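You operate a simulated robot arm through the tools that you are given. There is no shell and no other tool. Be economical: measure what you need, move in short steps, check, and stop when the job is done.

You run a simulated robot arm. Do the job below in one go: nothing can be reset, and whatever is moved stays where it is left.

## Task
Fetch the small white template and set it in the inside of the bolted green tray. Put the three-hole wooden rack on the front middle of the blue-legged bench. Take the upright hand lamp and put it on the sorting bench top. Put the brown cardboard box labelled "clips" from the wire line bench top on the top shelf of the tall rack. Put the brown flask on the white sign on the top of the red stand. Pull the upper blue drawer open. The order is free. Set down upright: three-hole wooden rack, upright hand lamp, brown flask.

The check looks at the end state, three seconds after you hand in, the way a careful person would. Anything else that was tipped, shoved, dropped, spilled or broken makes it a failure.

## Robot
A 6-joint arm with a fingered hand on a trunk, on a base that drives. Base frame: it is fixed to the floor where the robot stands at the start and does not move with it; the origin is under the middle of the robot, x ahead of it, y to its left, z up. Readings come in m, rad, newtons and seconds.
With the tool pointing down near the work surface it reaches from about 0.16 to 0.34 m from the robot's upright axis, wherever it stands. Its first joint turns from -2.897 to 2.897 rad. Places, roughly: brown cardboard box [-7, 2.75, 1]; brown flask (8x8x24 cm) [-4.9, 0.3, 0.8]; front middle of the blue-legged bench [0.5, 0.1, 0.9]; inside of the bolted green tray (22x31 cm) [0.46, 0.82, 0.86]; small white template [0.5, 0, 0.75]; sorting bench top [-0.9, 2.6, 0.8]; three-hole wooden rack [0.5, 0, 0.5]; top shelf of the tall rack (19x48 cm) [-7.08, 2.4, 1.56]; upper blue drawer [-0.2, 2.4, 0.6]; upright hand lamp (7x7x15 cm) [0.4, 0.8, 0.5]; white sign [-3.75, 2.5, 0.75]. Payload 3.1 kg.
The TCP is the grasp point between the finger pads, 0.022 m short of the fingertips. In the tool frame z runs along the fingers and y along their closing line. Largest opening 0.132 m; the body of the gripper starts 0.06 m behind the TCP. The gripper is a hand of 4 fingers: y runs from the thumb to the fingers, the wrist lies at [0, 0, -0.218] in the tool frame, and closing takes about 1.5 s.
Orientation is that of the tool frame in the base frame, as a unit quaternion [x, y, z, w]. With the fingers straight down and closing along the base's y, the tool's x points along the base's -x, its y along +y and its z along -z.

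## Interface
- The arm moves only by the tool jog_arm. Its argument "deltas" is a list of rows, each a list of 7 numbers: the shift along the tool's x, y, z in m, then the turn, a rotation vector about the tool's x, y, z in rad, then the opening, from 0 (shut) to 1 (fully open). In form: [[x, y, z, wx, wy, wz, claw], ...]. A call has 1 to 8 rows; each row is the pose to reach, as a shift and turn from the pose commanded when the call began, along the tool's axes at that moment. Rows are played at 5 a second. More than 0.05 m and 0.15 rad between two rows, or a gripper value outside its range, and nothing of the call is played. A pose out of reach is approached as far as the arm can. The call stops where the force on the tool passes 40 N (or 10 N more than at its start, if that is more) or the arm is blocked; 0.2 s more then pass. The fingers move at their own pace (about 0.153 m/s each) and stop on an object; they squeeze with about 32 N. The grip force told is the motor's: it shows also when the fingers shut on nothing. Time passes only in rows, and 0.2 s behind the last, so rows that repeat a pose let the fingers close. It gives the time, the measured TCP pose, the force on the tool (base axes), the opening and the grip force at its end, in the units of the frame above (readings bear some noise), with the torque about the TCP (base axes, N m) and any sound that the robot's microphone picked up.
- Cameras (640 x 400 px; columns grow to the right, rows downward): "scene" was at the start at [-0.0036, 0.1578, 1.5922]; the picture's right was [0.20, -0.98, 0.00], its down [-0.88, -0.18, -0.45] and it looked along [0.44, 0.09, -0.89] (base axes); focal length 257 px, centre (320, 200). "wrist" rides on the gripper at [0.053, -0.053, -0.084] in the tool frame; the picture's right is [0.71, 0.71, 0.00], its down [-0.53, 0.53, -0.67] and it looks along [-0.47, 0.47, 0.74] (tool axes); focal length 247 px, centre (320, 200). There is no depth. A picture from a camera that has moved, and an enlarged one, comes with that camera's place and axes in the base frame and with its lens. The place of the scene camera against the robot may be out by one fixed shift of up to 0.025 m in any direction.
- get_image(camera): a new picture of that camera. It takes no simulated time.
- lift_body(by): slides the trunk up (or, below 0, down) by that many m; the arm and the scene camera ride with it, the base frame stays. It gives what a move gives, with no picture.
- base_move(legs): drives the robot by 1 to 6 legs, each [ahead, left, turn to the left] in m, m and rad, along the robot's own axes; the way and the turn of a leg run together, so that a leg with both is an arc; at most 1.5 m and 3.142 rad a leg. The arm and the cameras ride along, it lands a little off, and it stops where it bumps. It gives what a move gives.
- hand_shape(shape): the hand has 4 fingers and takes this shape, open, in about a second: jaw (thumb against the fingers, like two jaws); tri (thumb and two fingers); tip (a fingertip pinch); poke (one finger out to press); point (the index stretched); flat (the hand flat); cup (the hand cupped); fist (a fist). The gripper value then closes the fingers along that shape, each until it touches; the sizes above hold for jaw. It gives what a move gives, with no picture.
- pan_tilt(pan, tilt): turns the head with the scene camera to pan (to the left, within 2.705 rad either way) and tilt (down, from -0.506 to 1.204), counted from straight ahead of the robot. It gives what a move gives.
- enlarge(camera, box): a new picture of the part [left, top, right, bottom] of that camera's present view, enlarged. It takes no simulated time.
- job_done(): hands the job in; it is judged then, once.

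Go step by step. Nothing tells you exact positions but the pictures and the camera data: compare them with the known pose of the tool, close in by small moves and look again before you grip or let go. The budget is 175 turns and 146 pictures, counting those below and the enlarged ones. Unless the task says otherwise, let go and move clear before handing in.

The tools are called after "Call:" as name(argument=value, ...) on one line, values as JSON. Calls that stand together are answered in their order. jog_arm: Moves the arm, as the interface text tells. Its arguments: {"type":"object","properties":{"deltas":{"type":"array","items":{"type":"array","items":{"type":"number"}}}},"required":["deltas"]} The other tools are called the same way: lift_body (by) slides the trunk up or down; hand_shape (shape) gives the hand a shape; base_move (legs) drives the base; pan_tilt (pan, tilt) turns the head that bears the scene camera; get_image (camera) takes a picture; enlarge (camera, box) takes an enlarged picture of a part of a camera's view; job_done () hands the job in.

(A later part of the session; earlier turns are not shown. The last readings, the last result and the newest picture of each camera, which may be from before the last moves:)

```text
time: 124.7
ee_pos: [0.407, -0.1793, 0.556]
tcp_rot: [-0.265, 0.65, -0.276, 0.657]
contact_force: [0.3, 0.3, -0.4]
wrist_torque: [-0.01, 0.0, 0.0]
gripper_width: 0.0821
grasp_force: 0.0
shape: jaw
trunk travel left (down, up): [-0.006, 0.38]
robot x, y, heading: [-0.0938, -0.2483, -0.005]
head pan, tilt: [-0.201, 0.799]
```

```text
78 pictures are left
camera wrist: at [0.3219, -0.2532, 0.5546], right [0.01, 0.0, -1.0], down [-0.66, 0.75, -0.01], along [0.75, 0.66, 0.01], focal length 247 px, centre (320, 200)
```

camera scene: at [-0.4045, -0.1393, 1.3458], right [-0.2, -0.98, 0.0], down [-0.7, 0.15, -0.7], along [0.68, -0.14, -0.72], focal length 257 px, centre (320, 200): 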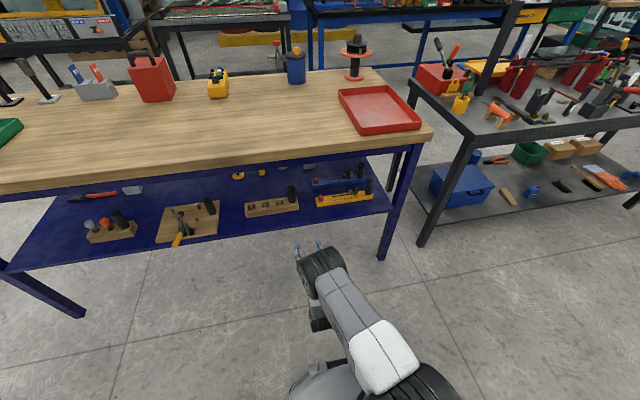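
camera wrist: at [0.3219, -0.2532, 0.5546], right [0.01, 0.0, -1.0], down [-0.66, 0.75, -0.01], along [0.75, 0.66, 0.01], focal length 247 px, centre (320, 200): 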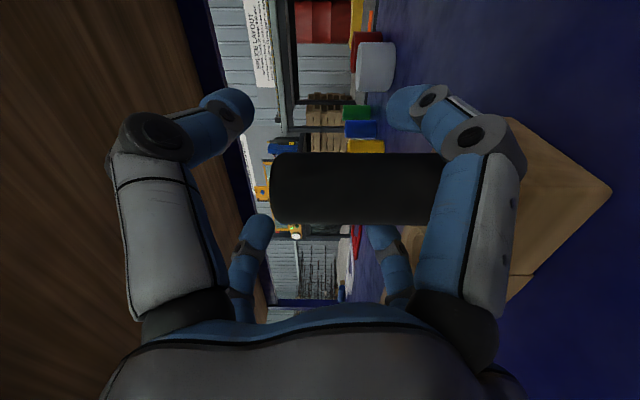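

The handle sits at the grasp centre. I close and lift a little with the trunk.

Call:
jog_arm(deltas=[[0, 0, 0, 0, 0, 0, 0.4], [0, 0, 0, 0, 0, 0, 0], [0, 0, 0, 0, 0, 0, 0], [0, 0, 0, 0, 0, 0, 0], [0, 0, 0, 0, 0, 0, 0], [0, 0, 0, 0, 0, 0, 0]])

Call:
lift_body(by=0.04)

Call:
get_image(camera="wrist")

Call:
get_image(camera="scene")

```text
time: 126.1
ee_pos: [0.4063, -0.1791, 0.5564]
tcp_rot: [-0.264, 0.65, -0.276, 0.656]
contact_force: [0.5, -1.3, -0.4]
wrist_torque: [-0.02, -0.09, 0.01]
gripper_width: 0.0153
grasp_force: 32.0
shape: jaw
trunk travel left (down, up): [-0.006, 0.38]
robot x, y, heading: [-0.0962, -0.25, -0.001]
head pan, tilt: [-0.201, 0.799]
```

```text
time: 126.9
ee_pos: [0.407, -0.1787, 0.5975]
tcp_rot: [-0.264, 0.65, -0.276, 0.657]
contact_force: [0.5, -1.0, 0.8]
wrist_torque: [-0.02, 0.01, 0.0]
gripper_width: 0.0157
grasp_force: 32.3
shape: jaw
trunk travel left (down, up): [-0.046, 0.34]
robot x, y, heading: [-0.0921, -0.251, 0.0]
head pan, tilt: [-0.201, 0.799]
```

```text
77 pictures are left
camera wrist: at [0.3218, -0.2532, 0.594], right [0.02, 0.0, -1.0], down [-0.66, 0.75, -0.01], along [0.75, 0.66, 0.01], focal length 247 px, centre (320, 200)
```

wrist: 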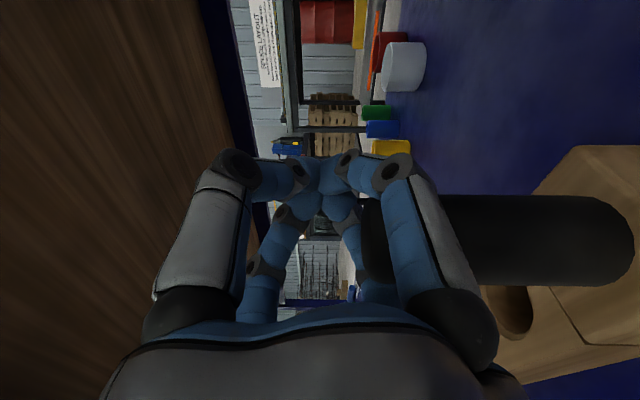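

```text
76 pictures are left
camera scene: at [-0.0815, -0.1199, 1.385], right [-0.2, -0.98, 0.0], down [-0.7, 0.14, -0.7], along [0.68, -0.14, -0.72], focal length 257 px, centre (320, 200)
```

scene: 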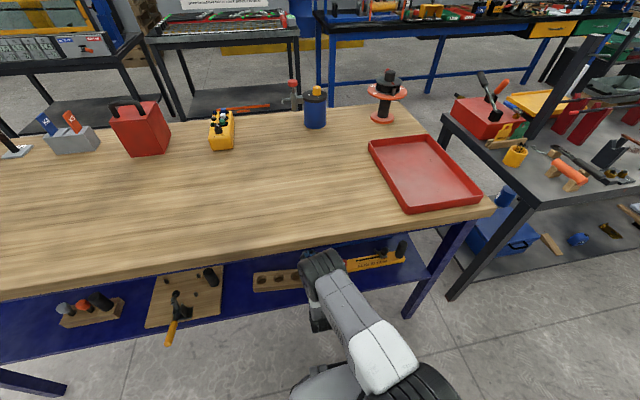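

The handle slipped out of the fingertips towards the palm; the rack still stands on the shelf near x≈0.38. I open, back off and look again.

Call:
jog_arm(deltas=[[0, 0, 0, 0, 0, 0, 0.3], [0, 0, 0, 0, 0, 0, 0.6], [0, 0, 0, 0, 0, 0, 0.7], [0, 0, 0, 0, 0, 0, 0.7]])

Call:
base_move(legs=[[-0.07, 0, 0]])

Call:
lift_body(by=-0.04)

Call:
get_image(camera="wrist")

```text
time: 127.9
ee_pos: [0.4075, -0.1795, 0.5969]
tcp_rot: [-0.265, 0.65, -0.276, 0.657]
contact_force: [0.1, 0.7, -0.9]
wrist_torque: [0.01, 0.02, -0.02]
gripper_width: 0.092
grasp_force: 0.0
shape: jaw
trunk travel left (down, up): [-0.046, 0.34]
robot x, y, heading: [-0.0977, -0.2473, -0.002]
head pan, tilt: [-0.201, 0.799]
```

```text
time: 128.9
ee_pos: [0.3366, -0.1796, 0.5957]
tcp_rot: [-0.264, 0.65, -0.276, 0.657]
contact_force: [-0.8, 0.6, 0.7]
wrist_torque: [0.01, 0.02, 0.02]
gripper_width: 0.0917
grasp_force: 0.1
shape: jaw
trunk travel left (down, up): [-0.046, 0.34]
robot x, y, heading: [-0.1674, -0.2471, -0.005]
head pan, tilt: [-0.201, 0.799]
```

```text
time: 129.8
ee_pos: [0.3369, -0.1789, 0.5575]
tcp_rot: [-0.264, 0.65, -0.275, 0.657]
contact_force: [0.5, -0.4, 0.1]
wrist_torque: [0.0, 0.01, 0.01]
gripper_width: 0.092
grasp_force: 0.2
shape: jaw
trunk travel left (down, up): [-0.006, 0.38]
robot x, y, heading: [-0.1677, -0.2491, -0.003]
head pan, tilt: [-0.201, 0.799]
```

```text
75 pictures are left
camera wrist: at [0.2516, -0.2529, 0.5547], right [0.01, 0.0, -1.0], down [-0.66, 0.75, -0.01], along [0.75, 0.66, 0.01], focal length 247 px, centre (320, 200)
```

wrist: 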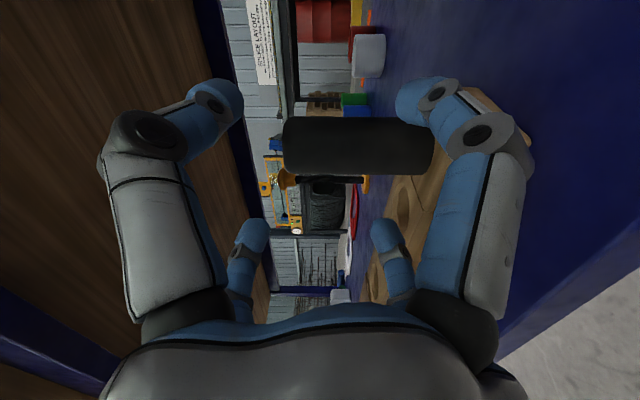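

The fingertips meet about 2.8 cm ahead of the TCP, so the handle axis (now 4.8 cm ahead) should be about 2.6 cm ahead. I advance 2.2 cm and close.

Call:
base_move(legs=[[0.022, 0, 0]])

Call:
jog_arm(deltas=[[0, 0, 0, 0, 0, 0, 0.5], [0, 0, 0, 0, 0, 0, 0.3], [0, 0, 0, 0, 0, 0, 0.1], [0, 0, 0, 0, 0, 0, 0], [0, 0, 0, 0, 0, 0, 0], [0, 0, 0, 0, 0, 0, 0]])

Call:
get_image(camera="wrist")

```text
time: 130.6
ee_pos: [0.3598, -0.179, 0.5563]
tcp_rot: [-0.265, 0.65, -0.276, 0.656]
contact_force: [0.7, 0.3, 0.0]
wrist_torque: [-0.03, -0.01, 0.0]
gripper_width: 0.0921
grasp_force: 0.1
shape: jaw
trunk travel left (down, up): [-0.006, 0.38]
robot x, y, heading: [-0.1448, -0.2469, 0.002]
head pan, tilt: [-0.201, 0.799]
```

```text
time: 132.0
ee_pos: [0.3588, -0.1782, 0.5556]
tcp_rot: [-0.264, 0.65, -0.277, 0.657]
contact_force: [-1.6, -0.7, 1.1]
wrist_torque: [-0.08, -0.04, -0.03]
gripper_width: 0.0399
grasp_force: 31.5
shape: jaw
trunk travel left (down, up): [-0.006, 0.38]
robot x, y, heading: [-0.1499, -0.2478, -0.001]
head pan, tilt: [-0.201, 0.799]
```

```text
74 pictures are left
camera wrist: at [0.2738, -0.253, 0.5549], right [0.02, 0.0, -1.0], down [-0.66, 0.75, -0.01], along [0.75, 0.66, 0.01], focal length 247 px, centre (320, 200)
```

wrist: 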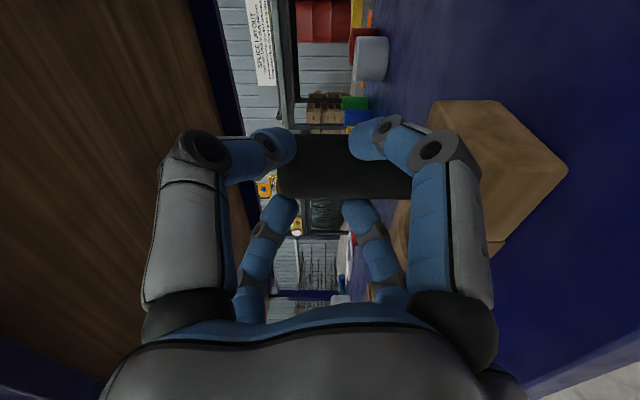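

Now the handle is gripped by the fingertips on both sides. I lift 2.5 cm and check.

Call:
lift_body(by=0.03)

Call:
get_image(camera="wrist")

Call:
enlarge(camera="scene", box=[160, 200, 420, 362])

```text
time: 132.7
ee_pos: [0.3596, -0.1793, 0.5851]
tcp_rot: [-0.266, 0.65, -0.275, 0.656]
contact_force: [-0.2, 0.2, -3.5]
wrist_torque: [-0.22, 0.11, -0.03]
gripper_width: 0.0394
grasp_force: 31.7
shape: jaw
trunk travel left (down, up): [-0.036, 0.35]
robot x, y, heading: [-0.1447, -0.247, 0.005]
head pan, tilt: [-0.201, 0.799]
```

```text
73 pictures are left
camera wrist: at [0.274, -0.2529, 0.5836], right [0.01, 0.0, -1.0], down [-0.66, 0.75, -0.01], along [0.75, 0.66, 0.01], focal length 247 px, centre (320, 200)
```

wrist: 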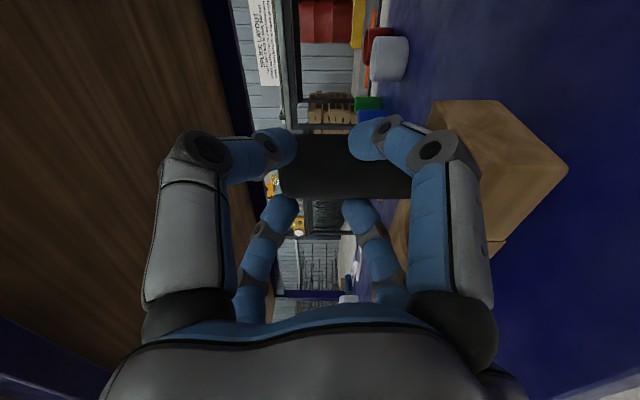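

```text
2.46 times, centred on (290, 281) of scene
camera zoom: at [-0.1289, -0.1196, 1.3749], right [-0.2, -0.98, 0.0], down [-0.7, 0.14, -0.7], along [0.68, -0.14, -0.72], focal length 634 px, centre (394, 1)
```

zoom: 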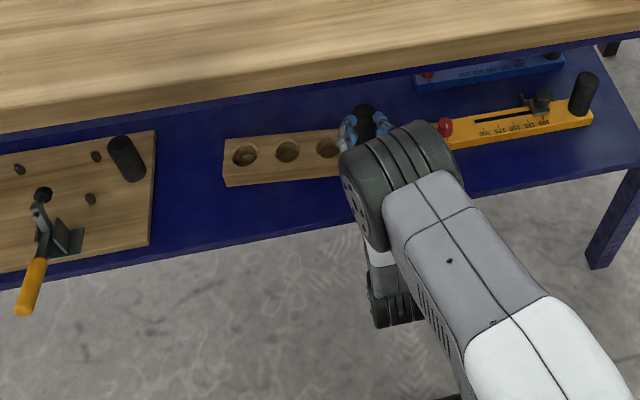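

The rack is lifted level. I back out, move left and raise it.

Call:
base_move(legs=[[-0.28, 0, 0]])

Call:
lift_body(by=0.349)

Call:
jog_arm(deltas=[[-0.02, -0.02, 0, 0, 0, 0, 0], [-0.04, -0.04, 0, 0, 0, 0, 0], [-0.05, -0.05, 0, 0, 0, 0, 0]])

Call:
base_move(legs=[[0, 0.18, 0]])

Call:
pan_tilt(pan=0.0, tilt=0.75)

Call:
get_image(camera="scene")

Call:
get_image(camera="wrist")

```text
time: 134.7
ee_pos: [0.0777, -0.1785, 0.5855]
tcp_rot: [-0.264, 0.65, -0.277, 0.657]
contact_force: [0.2, 0.6, -3.4]
wrist_torque: [-0.22, 0.1, 0.04]
gripper_width: 0.0394
grasp_force: 32.4
shape: jaw
trunk travel left (down, up): [-0.036, 0.35]
robot x, y, heading: [-0.4246, -0.2471, -0.001]
head pan, tilt: [-0.201, 0.799]
```

```text
time: 138.1
ee_pos: [0.0776, -0.1784, 0.9339]
tcp_rot: [-0.264, 0.65, -0.275, 0.657]
contact_force: [-0.6, -0.3, -4.0]
wrist_torque: [-0.26, 0.11, -0.01]
gripper_width: 0.0393
grasp_force: 32.4
shape: jaw
trunk travel left (down, up): [-0.385, 0.001]
robot x, y, heading: [-0.4292, -0.2471, -0.001]
head pan, tilt: [-0.201, 0.799]
```

```text
time: 138.9
ee_pos: [0.0772, -0.1779, 1.0055]
tcp_rot: [-0.264, 0.65, -0.276, 0.657]
contact_force: [0.8, -0.4, -3.4]
wrist_torque: [-0.23, 0.11, 0.01]
gripper_width: 0.0392
grasp_force: 32.1
shape: jaw
trunk travel left (down, up): [-0.385, 0.001]
robot x, y, heading: [-0.4267, -0.2489, -0.002]
head pan, tilt: [-0.201, 0.799]
```

```text
time: 140.4
ee_pos: [0.0772, 0.0014, 1.0056]
tcp_rot: [-0.266, 0.65, -0.277, 0.656]
contact_force: [0.3, 0.0, -4.1]
wrist_torque: [-0.21, 0.1, -0.03]
gripper_width: 0.0393
grasp_force: 32.5
shape: jaw
trunk travel left (down, up): [-0.385, 0.001]
robot x, y, heading: [-0.4243, -0.0708, 0.002]
head pan, tilt: [-0.201, 0.799]
```

```text
time: 141.1
ee_pos: [0.0771, 0.0014, 1.0058]
tcp_rot: [-0.264, 0.65, -0.275, 0.657]
contact_force: [0.1, 0.1, -3.0]
wrist_torque: [-0.21, 0.09, 0.04]
gripper_width: 0.0393
grasp_force: 31.7
shape: jaw
trunk travel left (down, up): [-0.385, 0.001]
robot x, y, heading: [-0.4274, -0.0704, -0.0]
head pan, tilt: [0.0, 0.75]
```

```text
71 pictures are left
camera scene: at [-0.4071, 0.0769, 1.7281], right [0.0, -1.0, 0.0], down [-0.68, 0.0, -0.73], along [0.73, 0.0, -0.68], focal length 257 px, centre (320, 200)
```

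scene: 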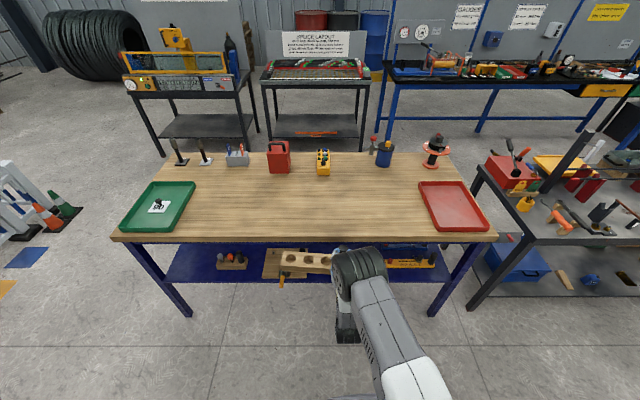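

```text
70 pictures are left
camera wrist: at [-0.0089, -0.0724, 1.004], right [0.01, 0.0, -1.0], down [-0.66, 0.75, -0.01], along [0.75, 0.66, 0.01], focal length 247 px, centre (320, 200)
```

wrist: 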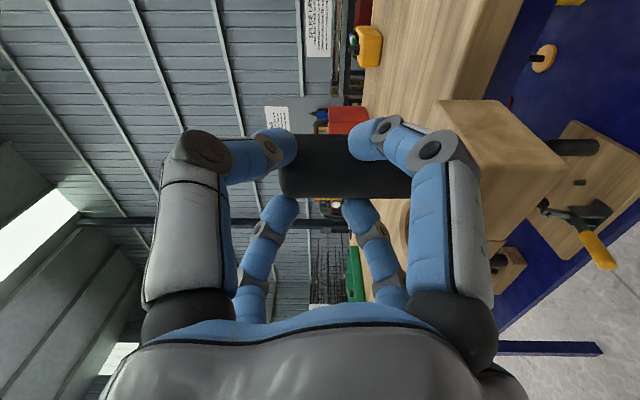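

The bench's front middle is clear. I drive in so that the rack's centre comes to about [0.42, 0.12].

Call:
base_move(legs=[[0.32, 0.027, 0]])

Call:
lift_body(by=-0.045)

Call:
get_image(camera="wrist")

Call:
get_image(camera="scene")

```text
time: 143.3
ee_pos: [0.398, 0.0313, 1.0055]
tcp_rot: [-0.267, 0.65, -0.275, 0.657]
contact_force: [-0.5, -0.2, -3.4]
wrist_torque: [-0.28, 0.1, -0.01]
gripper_width: 0.0393
grasp_force: 32.4
shape: jaw
trunk travel left (down, up): [-0.385, 0.001]
robot x, y, heading: [-0.106, -0.0415, 0.005]
head pan, tilt: [0.0, 0.75]
```

```text
time: 144.2
ee_pos: [0.3974, 0.03, 0.96]
tcp_rot: [-0.266, 0.65, -0.275, 0.656]
contact_force: [0.6, -0.1, -2.9]
wrist_torque: [-0.22, 0.14, 0.04]
gripper_width: 0.0393
grasp_force: 32.3
shape: jaw
trunk travel left (down, up): [-0.34, 0.046]
robot x, y, heading: [-0.1102, -0.0421, 0.01]
head pan, tilt: [0.0, 0.75]
```

```text
69 pictures are left
camera wrist: at [0.3124, -0.0444, 0.959], right [0.01, 0.0, -1.0], down [-0.66, 0.75, -0.01], along [0.75, 0.66, 0.01], focal length 247 px, centre (320, 200)
```

wrist: 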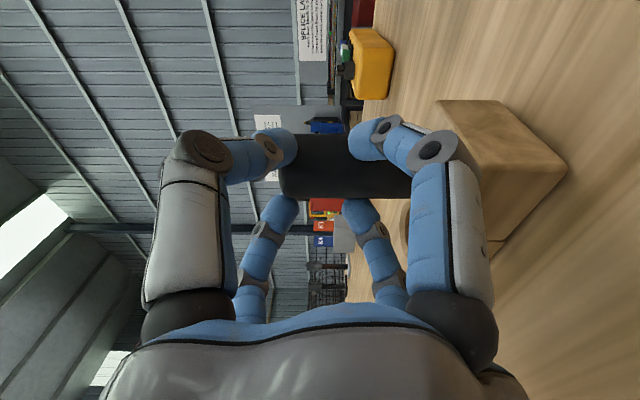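

```text
68 pictures are left
camera scene: at [-0.0863, 0.1041, 1.6831], right [0.0, -1.0, 0.0], down [-0.68, 0.0, -0.73], along [0.73, 0.0, -0.68], focal length 257 px, centre (320, 200)
```

scene: 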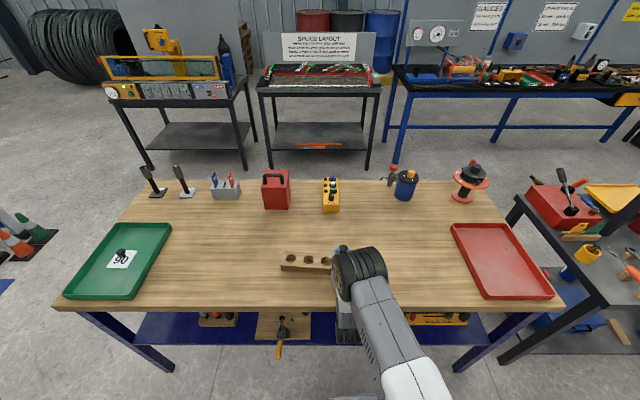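

Call:
lift_body(by=-0.008)

Call:
lift_body(by=-0.004)

```text
time: 144.7
ee_pos: [0.3977, 0.0295, 0.9569]
tcp_rot: [-0.263, 0.647, -0.276, 0.66]
contact_force: [0.4, -0.7, 19.5]
wrist_torque: [-0.15, -0.08, -0.02]
gripper_width: 0.0391
grasp_force: 32.1
shape: jaw
trunk travel left (down, up): [-0.332, 0.054]
robot x, y, heading: [-0.1034, -0.0407, -0.003]
head pan, tilt: [0.0, 0.75]
```

```text
time: 145.3
ee_pos: [0.3975, 0.0305, 0.9556]
tcp_rot: [-0.26, 0.642, -0.278, 0.665]
contact_force: [-5.9, -1.1, 11.3]
wrist_torque: [0.18, 0.22, 0.02]
gripper_width: 0.0385
grasp_force: 32.0
shape: jaw
trunk travel left (down, up): [-0.328, 0.058]
robot x, y, heading: [-0.1033, -0.0374, -0.005]
head pan, tilt: [0.0, 0.75]
stopped: the force on the tool passed its limit (the readings are from after the stop); the commanded pose is now the measured one
```

It touched down. I relieve it and release.

Call:
lift_body(by=0.003)

Call:
jog_arm(deltas=[[0, 0, 0, 0, 0, 0, 0.4], [0, 0, 0, 0, 0, 0, 0.55], [0, 0, 0, 0, 0, 0, 0.7], [0, 0, 0, 0, 0, 0, 0.75], [0, 0, 0, 0, 0, 0, 0.75]])

Call:
get_image(camera="wrist")

```text
time: 145.8
ee_pos: [0.3998, 0.0309, 0.9571]
tcp_rot: [-0.262, 0.644, -0.277, 0.663]
contact_force: [-1.1, 0.4, -1.9]
wrist_torque: [0.16, 0.02, 0.12]
gripper_width: 0.0383
grasp_force: 31.9
shape: jaw
trunk travel left (down, up): [-0.331, 0.055]
robot x, y, heading: [-0.1049, -0.0389, -0.0]
head pan, tilt: [0.0, 0.75]
```

```text
time: 147.0
ee_pos: [0.3998, 0.0309, 0.9577]
tcp_rot: [-0.262, 0.644, -0.277, 0.663]
contact_force: [0.3, 0.2, -0.4]
wrist_torque: [-0.01, 0.02, 0.05]
gripper_width: 0.0985
grasp_force: 0.1
shape: jaw
trunk travel left (down, up): [-0.331, 0.055]
robot x, y, heading: [-0.104, -0.0406, 0.004]
head pan, tilt: [0.0, 0.75]
```

```text
67 pictures are left
camera wrist: at [0.3146, -0.0439, 0.9541], right [0.03, 0.0, -1.0], down [-0.66, 0.75, -0.02], along [0.75, 0.66, 0.03], focal length 247 px, centre (320, 200)
```

wrist: 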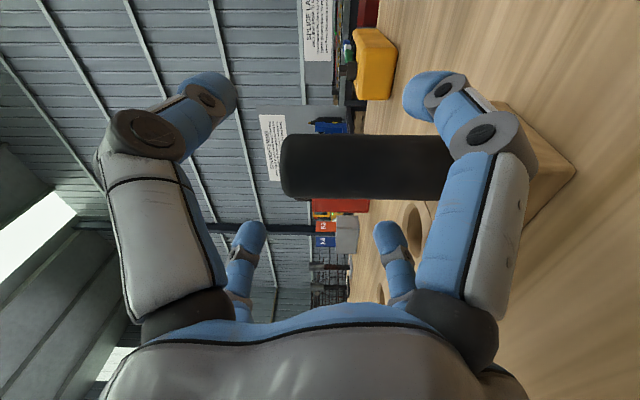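

Call:
base_move(legs=[[-0.35, 0, 0]])

Call:
get_image(camera="scene")

```text
time: 149.3
ee_pos: [0.0475, 0.0298, 0.9571]
tcp_rot: [-0.261, 0.644, -0.277, 0.664]
contact_force: [0.4, -0.6, -0.4]
wrist_torque: [0.04, -0.02, 0.0]
gripper_width: 0.0984
grasp_force: 0.1
shape: jaw
trunk travel left (down, up): [-0.331, 0.055]
robot x, y, heading: [-0.4579, -0.0408, -0.003]
head pan, tilt: [0.0, 0.75]
```

```text
66 pictures are left
camera scene: at [-0.4397, 0.104, 1.6745], right [0.0, -1.0, 0.0], down [-0.68, 0.0, -0.73], along [0.73, 0.0, -0.68], focal length 257 px, centre (320, 200)
```

scene: 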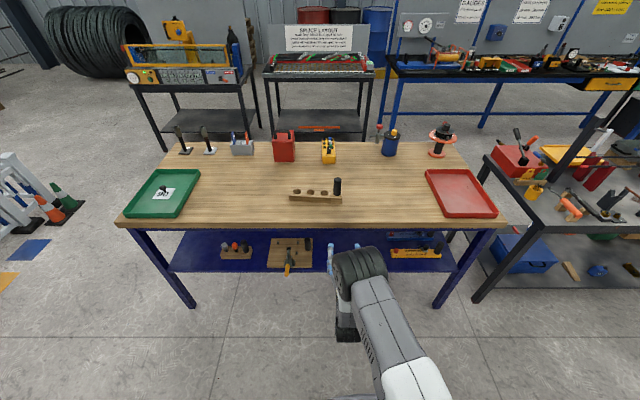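

The rack stands at the front middle of the bench. Next I turn round and survey the far stations.

Call:
base_move(legs=[[-0.1, 0.55, 0], [0, 0, 3.14]])

Call:
pan_tilt(pan=0.0, tilt=0.25)

Call:
get_image(camera="scene")

```text
time: 159.8
ee_pos: [-1.0618, 0.4302, 0.957]
tcp_rot: [-0.643, -0.266, 0.665, 0.272]
contact_force: [0.1, -0.7, 0.8]
wrist_torque: [0.03, -0.02, -0.01]
gripper_width: 0.0988
grasp_force: 0.1
shape: jaw
trunk travel left (down, up): [-0.331, 0.055]
robot x, y, heading: [-0.562, 0.5062, -3.13]
head pan, tilt: [0.0, 0.75]
```

```text
time: 160.8
ee_pos: [-1.0608, 0.429, 0.957]
tcp_rot: [-0.642, -0.266, 0.665, 0.273]
contact_force: [0.4, 0.2, 0.3]
wrist_torque: [0.01, -0.01, -0.03]
gripper_width: 0.0985
grasp_force: 0.0
shape: jaw
trunk travel left (down, up): [-0.331, 0.055]
robot x, y, heading: [-0.5601, 0.5066, -3.132]
head pan, tilt: [0.0, 0.25]
```

```text
65 pictures are left
camera scene: at [-0.595, 0.3576, 1.7195], right [-0.01, 1.0, 0.0], down [0.25, 0.0, -0.97], along [-0.97, -0.01, -0.25], focal length 257 px, centre (320, 200)
```

scene: 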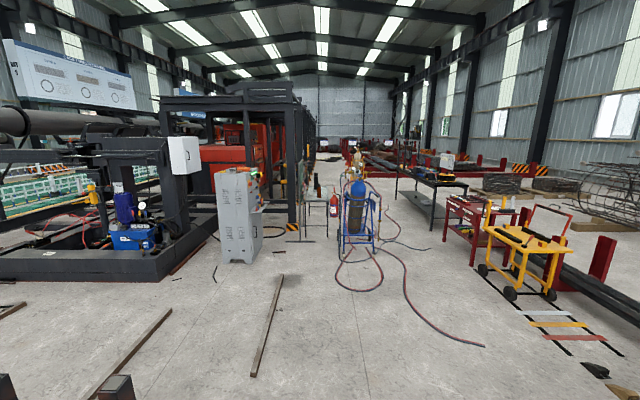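

Call:
enlarge(camera="scene", box=[250, 140, 410, 260])

Call:
enlarge(camera="scene", box=[380, 130, 600, 300])

```text
3.33 times, centred on (330, 200) of scene
camera zoom: at [-0.595, 0.3576, 1.7195], right [-0.01, 1.0, 0.0], down [0.25, 0.0, -0.97], along [-0.97, -0.01, -0.25], focal length 858 px, centre (287, 200)
```

zoom: 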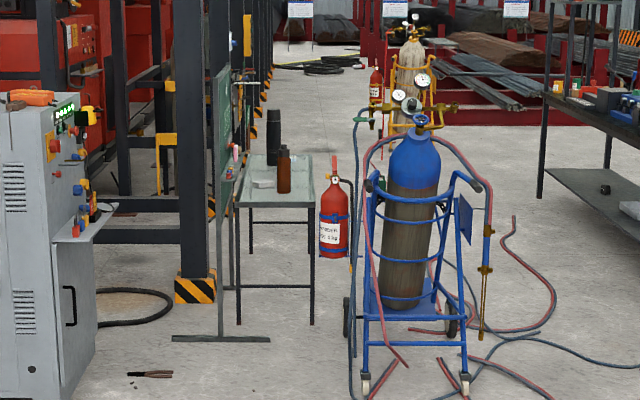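

```text
2.35 times, centred on (490, 215) of scene
camera zoom: at [-0.595, 0.3576, 1.7195], right [-0.01, 1.0, 0.0], down [0.25, 0.0, -0.97], along [-0.97, -0.01, -0.25], focal length 606 px, centre (-80, 165)
```

zoom: 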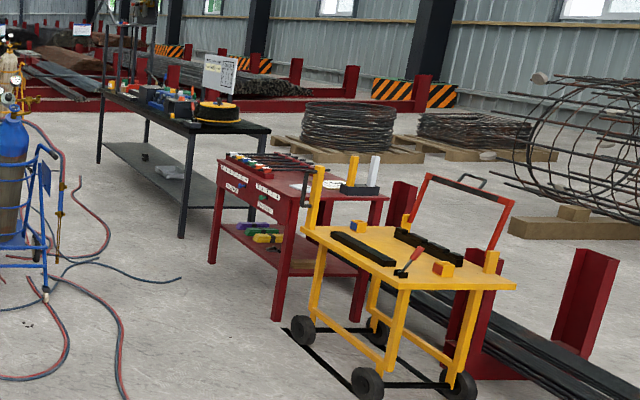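

The flask stands on a small glass table straight ahead, and the red stand is a red table to the right near [-3.9, 2.5]. I drive down the corridor at y≈0.25 between the beam and the hoses.

Call:
base_move(legs=[[0, 0.26, -0.01], [1.4, 0, 0]])

Call:
pan_tilt(pan=0.0, tilt=0.5)

Call:
get_image(camera="scene")

```text
time: 169.3
ee_pos: [-2.4728, 0.1588, 0.9563]
tcp_rot: [-0.643, -0.266, 0.665, 0.273]
contact_force: [0.1, 0.4, -1.0]
wrist_torque: [-0.01, 0.02, -0.01]
gripper_width: 0.0987
grasp_force: 0.3
shape: jaw
trunk travel left (down, up): [-0.331, 0.055]
robot x, y, heading: [-1.9657, 0.2354, -3.128]
head pan, tilt: [0.0, 0.25]
```

```text
time: 170.0
ee_pos: [-2.4724, 0.1573, 0.9581]
tcp_rot: [-0.643, -0.266, 0.665, 0.273]
contact_force: [0.4, 0.2, 0.3]
wrist_torque: [0.03, 0.02, 0.04]
gripper_width: 0.099
grasp_force: 0.1
shape: jaw
trunk travel left (down, up): [-0.331, 0.055]
robot x, y, heading: [-1.9719, 0.2377, -3.131]
head pan, tilt: [0.0, 0.499]
```

```text
62 pictures are left
camera scene: at [-2.003, 0.0858, 1.6965], right [-0.01, 1.0, 0.0], down [0.48, 0.01, -0.88], along [-0.88, -0.01, -0.48], focal length 257 px, centre (320, 200)
```

scene: 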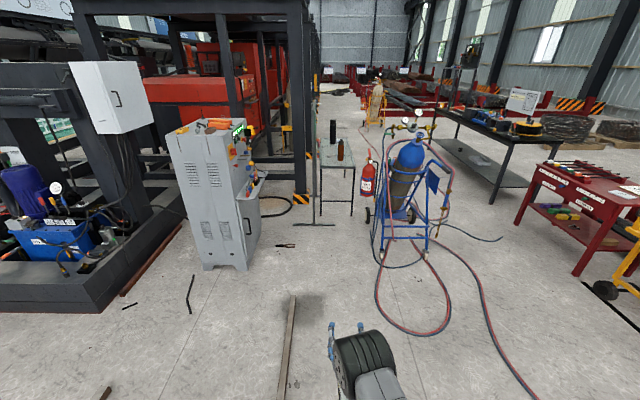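

The corridor is clear between beam and hose. I test a longer reach with the arm here, then drive on.

Call:
jog_arm(deltas=[[0, 0, 0.03, 0, 0.01, 0, 1], [0, 0, 0.06, 0, 0.01, 0, 1], [0, 0, 0.09, 0, 0.01, 0, 1]])

Call:
base_move(legs=[[1.4, 0.02, 0]])

Call:
get_image(camera="scene")

Call:
get_image(camera="wrist")

```text
time: 170.8
ee_pos: [-2.5611, 0.1446, 0.9602]
tcp_rot: [-0.648, -0.26, 0.66, 0.277]
contact_force: [0.0, -0.3, -0.7]
wrist_torque: [0.03, -0.02, 0.0]
gripper_width: 0.1321
grasp_force: 0.0
shape: jaw
out of reach, approached as far as the arm can: row 2, 3
trunk travel left (down, up): [-0.331, 0.055]
robot x, y, heading: [-1.9689, 0.2362, -3.125]
head pan, tilt: [0.0, 0.499]
```

```text
time: 177.9
ee_pos: [-3.9724, 0.1082, 0.9585]
tcp_rot: [-0.648, -0.26, 0.66, 0.277]
contact_force: [-0.3, 0.3, -0.5]
wrist_torque: [0.0, 0.01, -0.02]
gripper_width: 0.1319
grasp_force: 0.1
shape: jaw
trunk travel left (down, up): [-0.331, 0.055]
robot x, y, heading: [-3.3816, 0.2007, -3.133]
head pan, tilt: [0.0, 0.499]
```

```text
61 pictures are left
camera scene: at [-3.4149, 0.0491, 1.6964], right [-0.01, 1.0, 0.0], down [0.48, 0.01, -0.88], along [-0.88, -0.01, -0.48], focal length 257 px, centre (320, 200)
```

scene: 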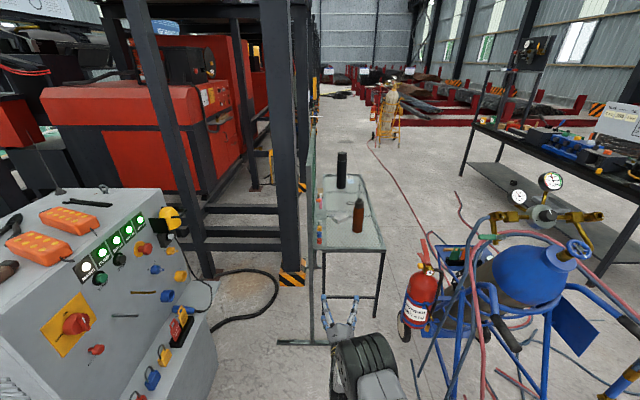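

```text
60 pictures are left
camera wrist: at [-3.8882, 0.1821, 0.9568], right [-0.03, 0.0, -1.0], down [0.66, -0.76, -0.01], along [-0.75, -0.66, 0.02], focal length 247 px, centre (320, 200)
```

wrist: 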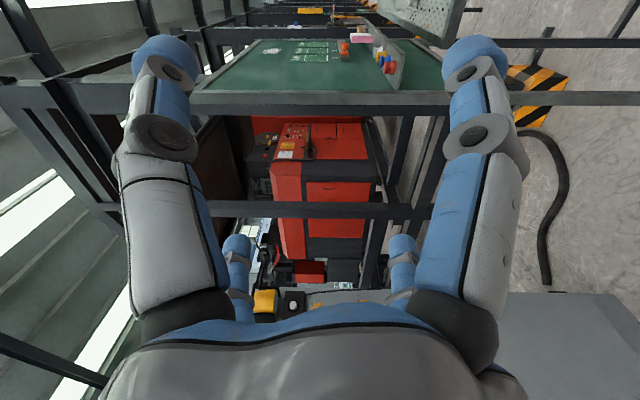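

Call:
enlarge(camera="scene", box=[270, 130, 430, 350])

```text
1.82 times, centred on (350, 240) of scene
camera zoom: at [-3.4149, 0.0491, 1.6964], right [-0.01, 1.0, 0.0], down [0.48, 0.01, -0.88], along [-0.88, -0.01, -0.48], focal length 468 px, centre (266, 127)
```

zoom: 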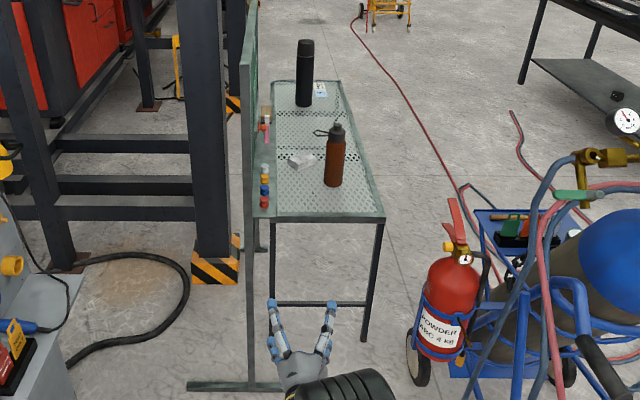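

The flask stands at about [-4.86, 0.29] on a table top at z≈0.655. I lower the hand, drive up and turn right about 11° to point at it.

Call:
lift_body(by=-0.19)

Call:
base_move(legs=[[0.445, 0.005, 0], [0, 0, -0.19]])

Call:
pan_tilt(pan=0.1, tilt=0.8)

Call:
get_image(camera="scene")

Call:
get_image(camera="wrist")

```text
time: 179.9
ee_pos: [-3.9719, 0.1078, 0.77]
tcp_rot: [-0.648, -0.259, 0.66, 0.278]
contact_force: [-0.4, -0.1, -0.4]
wrist_torque: [-0.01, -0.01, 0.02]
gripper_width: 0.1321
grasp_force: 0.2
shape: jaw
trunk travel left (down, up): [-0.141, 0.245]
robot x, y, heading: [-3.3764, 0.2013, -3.132]
head pan, tilt: [0.0, 0.499]
```

```text
time: 183.4
ee_pos: [-4.4292, 0.2108, 0.7707]
tcp_rot: [0.669, 0.197, -0.631, -0.339]
contact_force: [0.5, -0.4, 0.6]
wrist_torque: [0.01, 0.0, 0.0]
gripper_width: 0.132
grasp_force: 0.1
shape: jaw
trunk travel left (down, up): [-0.141, 0.245]
robot x, y, heading: [-3.8306, 0.1906, 2.963]
head pan, tilt: [0.0, 0.499]
```

```text
time: 184.2
ee_pos: [-4.4284, 0.2106, 0.7706]
tcp_rot: [0.669, 0.197, -0.631, -0.338]
contact_force: [-0.1, 0.2, -0.1]
wrist_torque: [0.01, -0.01, 0.01]
gripper_width: 0.1319
grasp_force: 0.2
shape: jaw
trunk travel left (down, up): [-0.141, 0.245]
robot x, y, heading: [-3.8291, 0.1892, 2.966]
head pan, tilt: [0.099, 0.799]
```

```text
58 pictures are left
camera scene: at [-3.8835, 0.0374, 1.4808], right [0.08, 1.0, 0.0], down [0.71, -0.06, -0.7], along [-0.7, 0.06, -0.72], focal length 257 px, centre (320, 200)
```

scene: 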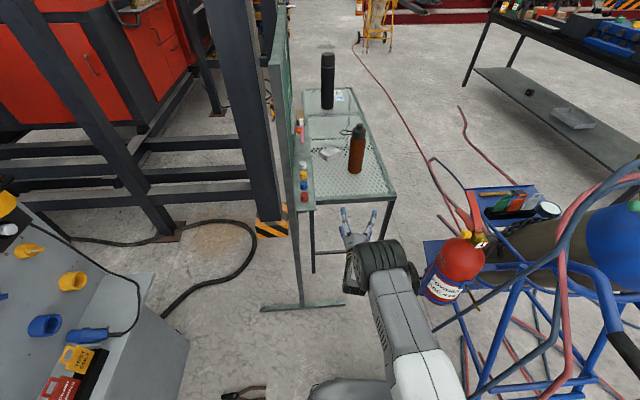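

```text
57 pictures are left
camera wrist: at [-4.333, 0.2677, 0.7672], right [-0.03, 0.0, -1.0], down [0.5, -0.86, -0.01], along [-0.86, -0.5, 0.02], focal length 247 px, centre (320, 200)
```

wrist: 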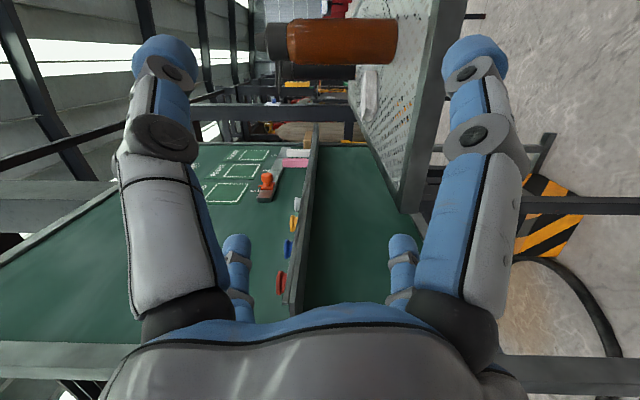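

A foot bar of the board lies across at x≈-4.49, so the base must stop near x=-4.19. I raise the arm relative to the trunk to gain reach and extend it.

Call:
jog_arm(deltas=[[-0.025, -0.025, 0, 0, 0, 0, 1], [-0.05, -0.05, 0, 0, 0, 0, 1], [-0.075, -0.075, 0, 0, 0, 0, 1], [-0.095, -0.095, 0, 0, 0, 0, 1], [-0.095, -0.095, 0.03, 0, 0, 0, 1], [-0.095, -0.095, 0.06, 0, 0, 0, 1], [-0.095, -0.095, 0.09, 0, 0, 0, 1]])

Call:
lift_body(by=-0.138)

Call:
get_image(camera="wrist")

```text
time: 185.8
ee_pos: [-4.5134, 0.2294, 0.9072]
tcp_rot: [0.671, 0.196, -0.63, -0.34]
contact_force: [-0.4, 0.3, 0.3]
wrist_torque: [0.01, 0.01, 0.01]
gripper_width: 0.132
grasp_force: 0.1
shape: jaw
trunk travel left (down, up): [-0.141, 0.245]
robot x, y, heading: [-3.8314, 0.1889, 2.966]
head pan, tilt: [0.099, 0.799]
```

```text
time: 187.4
ee_pos: [-4.5131, 0.2293, 0.7689]
tcp_rot: [0.67, 0.195, -0.63, -0.341]
contact_force: [-0.2, 0.2, 1.2]
wrist_torque: [-0.02, 0.01, -0.02]
gripper_width: 0.1321
grasp_force: 0.2
shape: jaw
trunk travel left (down, up): [-0.003, 0.383]
robot x, y, heading: [-3.8296, 0.1865, 2.96]
head pan, tilt: [0.099, 0.799]
```

```text
56 pictures are left
camera wrist: at [-4.4167, 0.2848, 0.7661], right [-0.03, 0.0, -1.0], down [0.5, -0.87, -0.01], along [-0.87, -0.5, 0.02], focal length 247 px, centre (320, 200)
```

wrist: 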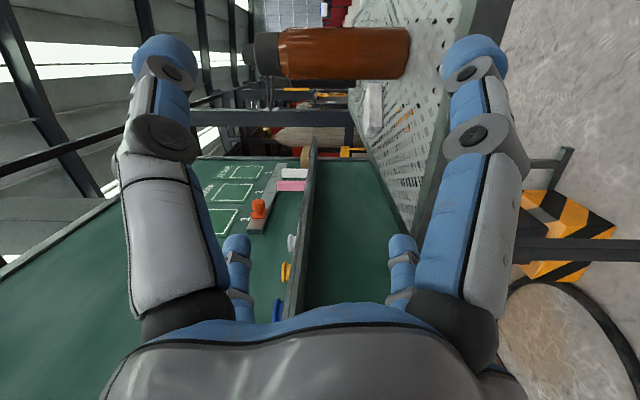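

More reach is available, so I extend 5 cm further and then drive in part way.

Call:
jog_arm(deltas=[[0, 0, 0.03, 0, 0, 0, 1], [0, 0, 0.055, 0, 0, 0, 1]])

Call:
base_move(legs=[[0.2, 0, 0]])

Call:
get_image(camera="wrist")

```text
time: 188.0
ee_pos: [-4.5672, 0.2398, 0.7711]
tcp_rot: [0.67, 0.196, -0.63, -0.341]
contact_force: [0.1, -0.2, -0.2]
wrist_torque: [0.0, -0.01, -0.02]
gripper_width: 0.1317
grasp_force: 0.1
shape: jaw
trunk travel left (down, up): [-0.003, 0.383]
robot x, y, heading: [-3.8318, 0.1875, 2.97]
head pan, tilt: [0.099, 0.799]
```

```text
time: 189.7
ee_pos: [-4.7669, 0.2754, 0.7703]
tcp_rot: [0.671, 0.195, -0.629, -0.341]
contact_force: [-0.2, -0.2, 0.7]
wrist_torque: [0.01, -0.02, 0.01]
gripper_width: 0.1318
grasp_force: 0.1
shape: jaw
trunk travel left (down, up): [-0.003, 0.383]
robot x, y, heading: [-4.0284, 0.2252, 2.965]
head pan, tilt: [0.099, 0.799]
```

```text
55 pictures are left
camera wrist: at [-4.6697, 0.3313, 0.7672], right [-0.03, 0.0, -1.0], down [0.5, -0.87, -0.01], along [-0.87, -0.5, 0.02], focal length 247 px, centre (320, 200)
```

wrist: 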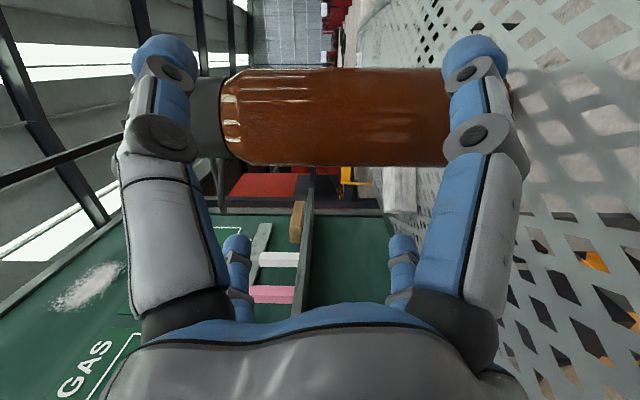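

Call:
base_move(legs=[[0.089, 0.002, 0]])

Call:
get_image(camera="wrist")

```text
time: 190.8
ee_pos: [-4.8535, 0.2887, 0.77]
tcp_rot: [0.67, 0.197, -0.63, -0.34]
contact_force: [-0.3, 0.0, 0.3]
wrist_torque: [-0.01, -0.01, 0.02]
gripper_width: 0.1318
grasp_force: 0.1
shape: jaw
trunk travel left (down, up): [-0.003, 0.383]
robot x, y, heading: [-4.1156, 0.2375, 2.966]
head pan, tilt: [0.099, 0.799]
```

```text
54 pictures are left
camera wrist: at [-4.7572, 0.3446, 0.7671], right [-0.02, 0.0, -1.0], down [0.5, -0.87, -0.01], along [-0.87, -0.5, 0.02], focal length 247 px, centre (320, 200)
```

wrist: 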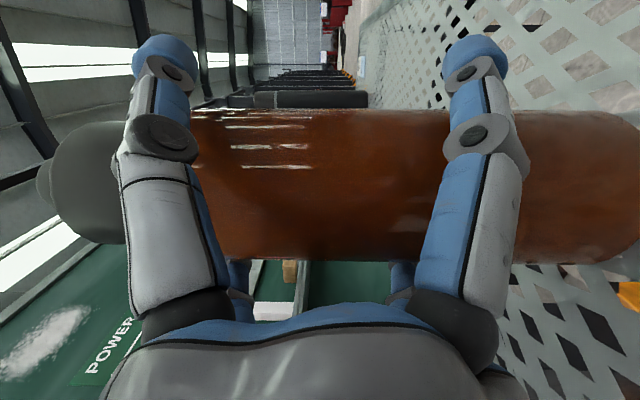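

The flask body is between the finger pairs. I close and lift with the arm's trunk.

Call:
jog_arm(deltas=[[0, 0, 0, 0, 0, 0, 0.7], [0, 0, 0, 0, 0, 0, 0.3], [0, 0, 0, 0, 0, 0, 0], [0, 0, 0, 0, 0, 0, 0], [0, 0, 0, 0, 0, 0, 0]])

Call:
lift_body(by=0.05)

Call:
get_image(camera="wrist")

Call:
get_image(camera="scene")

```text
time: 191.9
ee_pos: [-4.8533, 0.2889, 0.7708]
tcp_rot: [0.67, 0.196, -0.63, -0.34]
contact_force: [-1.0, -1.0, 0.1]
wrist_torque: [0.03, 0.01, 0.02]
gripper_width: 0.0957
grasp_force: 32.1
shape: jaw
trunk travel left (down, up): [-0.003, 0.383]
robot x, y, heading: [-4.115, 0.2393, 2.964]
head pan, tilt: [0.099, 0.799]
```

```text
time: 192.9
ee_pos: [-4.8541, 0.2887, 0.819]
tcp_rot: [0.671, 0.195, -0.629, -0.34]
contact_force: [0.4, -0.2, -5.5]
wrist_torque: [-0.01, -0.04, 0.02]
gripper_width: 0.0957
grasp_force: 32.1
shape: jaw
trunk travel left (down, up): [-0.053, 0.333]
robot x, y, heading: [-4.1176, 0.2381, 2.965]
head pan, tilt: [0.099, 0.799]
```

```text
53 pictures are left
camera wrist: at [-4.7573, 0.3446, 0.8156], right [-0.02, 0.0, -1.0], down [0.5, -0.87, -0.01], along [-0.87, -0.5, 0.02], focal length 247 px, centre (320, 200)
```

wrist: 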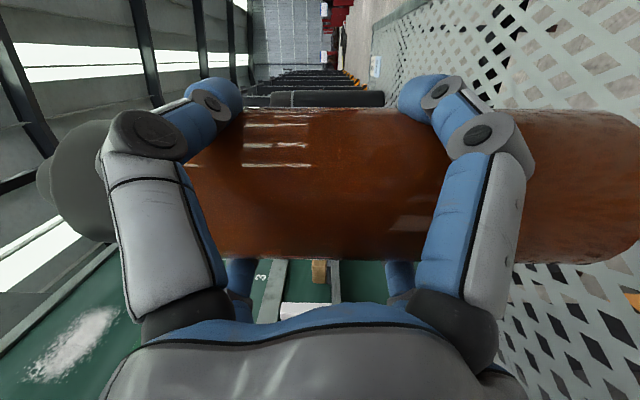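

```text
52 pictures are left
camera scene: at [-4.1706, 0.0868, 1.3917], right [0.08, 1.0, 0.0], down [0.72, -0.06, -0.7], along [-0.69, 0.05, -0.72], focal length 257 px, centre (320, 200)
```

scene: 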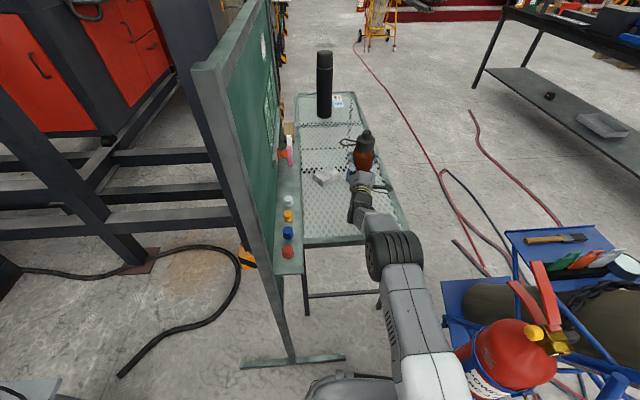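

The flask is held. I back out the way I came and return along the corridor, then go round the hoses towards the red stand.

Call:
base_move(legs=[[-0.29, 0, 0], [0, 0, 0.183], [-1.04, 0, 0], [-1.04, 0, 0]])

Call:
jog_arm(deltas=[[0, 0, -0.04, 0, 0, 0, 0], [0, 0, -0.08, 0, 0, 0, 0], [0, 0, -0.12, 0, 0, 0, 0], [0, 0, -0.16, 0, 0, 0, 0], [0, 0, -0.2, 0, 0, 0, 0]])

Call:
lift_body(by=0.28)

Call:
base_move(legs=[[0, -1.2, 0]])

Call:
pan_tilt(pan=-0.5, tilt=0.6)

Call:
get_image(camera="scene")

```text
time: 205.5
ee_pos: [-2.4884, 0.109, 0.8188]
tcp_rot: [-0.652, -0.25, 0.656, 0.287]
contact_force: [0.3, 0.3, -4.6]
wrist_torque: [0.03, -0.03, 0.0]
gripper_width: 0.0953
grasp_force: 32.3
shape: jaw
trunk travel left (down, up): [-0.053, 0.333]
robot x, y, heading: [-1.7568, 0.1818, 3.128]
head pan, tilt: [0.099, 0.799]
```

```text
time: 206.7
ee_pos: [-2.2855, 0.0986, 0.8131]
tcp_rot: [-0.652, -0.251, 0.655, 0.287]
contact_force: [0.1, -0.4, -4.4]
wrist_torque: [0.01, -0.06, 0.0]
gripper_width: 0.0952
grasp_force: 31.5
shape: jaw
trunk travel left (down, up): [-0.053, 0.333]
robot x, y, heading: [-1.7518, 0.182, 3.128]
head pan, tilt: [0.099, 0.799]
```

```text
time: 209.5
ee_pos: [-2.2886, 0.0994, 1.0946]
tcp_rot: [-0.652, -0.251, 0.655, 0.287]
contact_force: [0.1, 0.4, -5.0]
wrist_torque: [-0.01, -0.02, -0.01]
gripper_width: 0.0954
grasp_force: 31.7
shape: jaw
trunk travel left (down, up): [-0.333, 0.053]
robot x, y, heading: [-1.7546, 0.1773, 3.127]
head pan, tilt: [0.099, 0.799]
```

```text
time: 215.6
ee_pos: [-2.2736, 1.2989, 1.0946]
tcp_rot: [-0.652, -0.251, 0.655, 0.287]
contact_force: [0.5, 0.4, -5.0]
wrist_torque: [0.02, -0.04, 0.02]
gripper_width: 0.0953
grasp_force: 31.5
shape: jaw
trunk travel left (down, up): [-0.333, 0.053]
robot x, y, heading: [-1.7401, 1.3807, 3.127]
head pan, tilt: [0.099, 0.799]
```

```text
time: 216.6
ee_pos: [-2.2736, 1.2999, 1.0943]
tcp_rot: [-0.652, -0.252, 0.655, 0.286]
contact_force: [-0.1, 0.2, -4.9]
wrist_torque: [-0.02, -0.02, -0.01]
gripper_width: 0.0952
grasp_force: 32.0
shape: jaw
trunk travel left (down, up): [-0.333, 0.053]
robot x, y, heading: [-1.7379, 1.3768, 3.128]
head pan, tilt: [-0.499, 0.6]
```

```text
51 pictures are left
camera scene: at [-1.7628, 1.2729, 1.6894], right [0.49, 0.87, 0.0], down [0.49, -0.28, -0.82], along [-0.72, 0.4, -0.57], focal length 257 px, centre (320, 200)
```

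scene: 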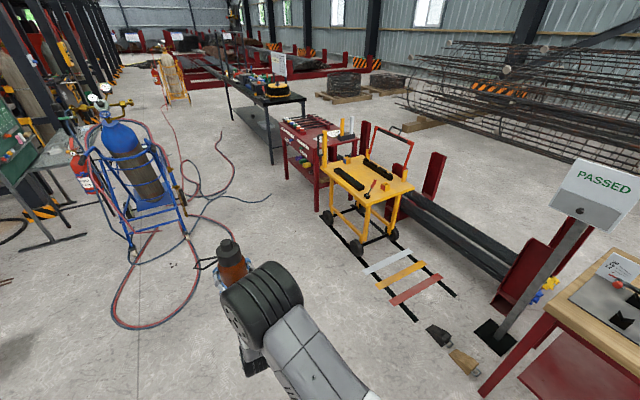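

Call:
enlarge(camera="scene", box=[260, 95, 440, 265])

```text
2.35 times, centred on (350, 180) of scene
camera zoom: at [-1.7628, 1.2729, 1.6894], right [0.49, 0.87, 0.0], down [0.49, -0.28, -0.82], along [-0.72, 0.4, -0.57], focal length 606 px, centre (249, 247)
```

zoom: 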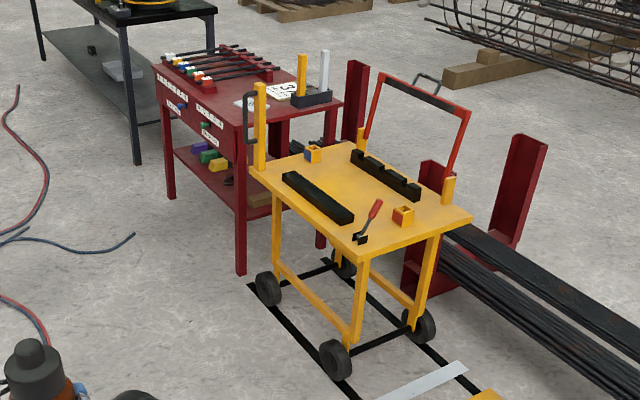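

The red stand's front is at y≈2.3, with a white sign on its top. I drive along y≈1.96 in heading -x, looking on the way.

Call:
lift_body(by=0.05)

Call:
base_move(legs=[[0, -0.58, 0.01], [1.0, 0, 0], [0.95, 0, 0]])

Call:
pan_tilt(pan=-1.3, tilt=0.8)

Call:
get_image(camera="scene")

```text
time: 217.5
ee_pos: [-2.2732, 1.2992, 1.1445]
tcp_rot: [-0.652, -0.251, 0.655, 0.287]
contact_force: [0.1, -0.4, -4.2]
wrist_torque: [0.0, -0.08, 0.01]
gripper_width: 0.0953
grasp_force: 31.9
shape: jaw
trunk travel left (down, up): [-0.383, 0.003]
robot x, y, heading: [-1.7397, 1.3779, 3.13]
head pan, tilt: [-0.499, 0.6]
```

```text
time: 230.2
ee_pos: [-4.2131, 1.8643, 1.1443]
tcp_rot: [-0.651, -0.255, 0.657, 0.283]
contact_force: [-0.3, 0.2, -4.3]
wrist_torque: [-0.01, -0.07, 0.03]
gripper_width: 0.0952
grasp_force: 32.6
shape: jaw
trunk travel left (down, up): [-0.383, 0.003]
robot x, y, heading: [-3.6788, 1.9519, -3.15]
head pan, tilt: [-0.499, 0.6]
```

```text
time: 231.3
ee_pos: [-4.2124, 1.8645, 1.1438]
tcp_rot: [-0.65, -0.255, 0.657, 0.283]
contact_force: [0.3, -0.5, -3.9]
wrist_torque: [-0.01, -0.08, 0.0]
gripper_width: 0.0951
grasp_force: 32.0
shape: jaw
trunk travel left (down, up): [-0.383, 0.003]
robot x, y, heading: [-3.6797, 1.9558, -3.138]
head pan, tilt: [-1.3, 0.799]
```

```text
49 pictures are left
camera scene: at [-3.6464, 1.8819, 1.7221], right [0.96, 0.27, 0.0], down [0.19, -0.69, -0.7], along [-0.19, 0.67, -0.72], focal length 257 px, centre (320, 200)
```

scene: 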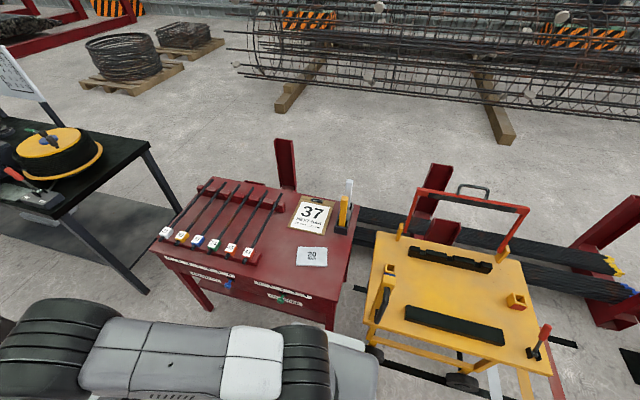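

Call:
enlarge(camera="scene", box=[240, 160, 400, 280])

```text
3.33 times, centred on (320, 220) of scene
camera zoom: at [-3.6464, 1.8819, 1.7221], right [0.96, 0.27, 0.0], down [0.19, -0.69, -0.7], along [-0.19, 0.67, -0.72], focal length 858 px, centre (320, 133)
```

zoom: 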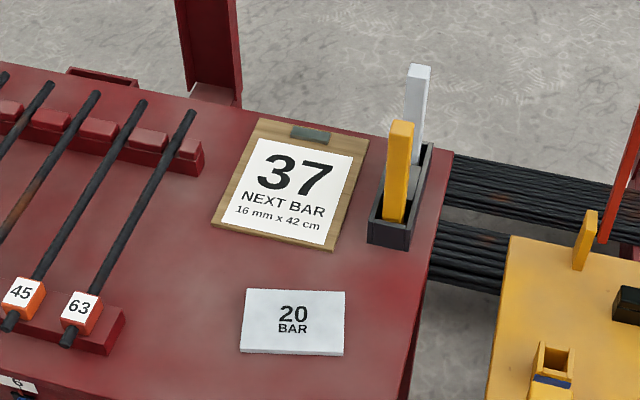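

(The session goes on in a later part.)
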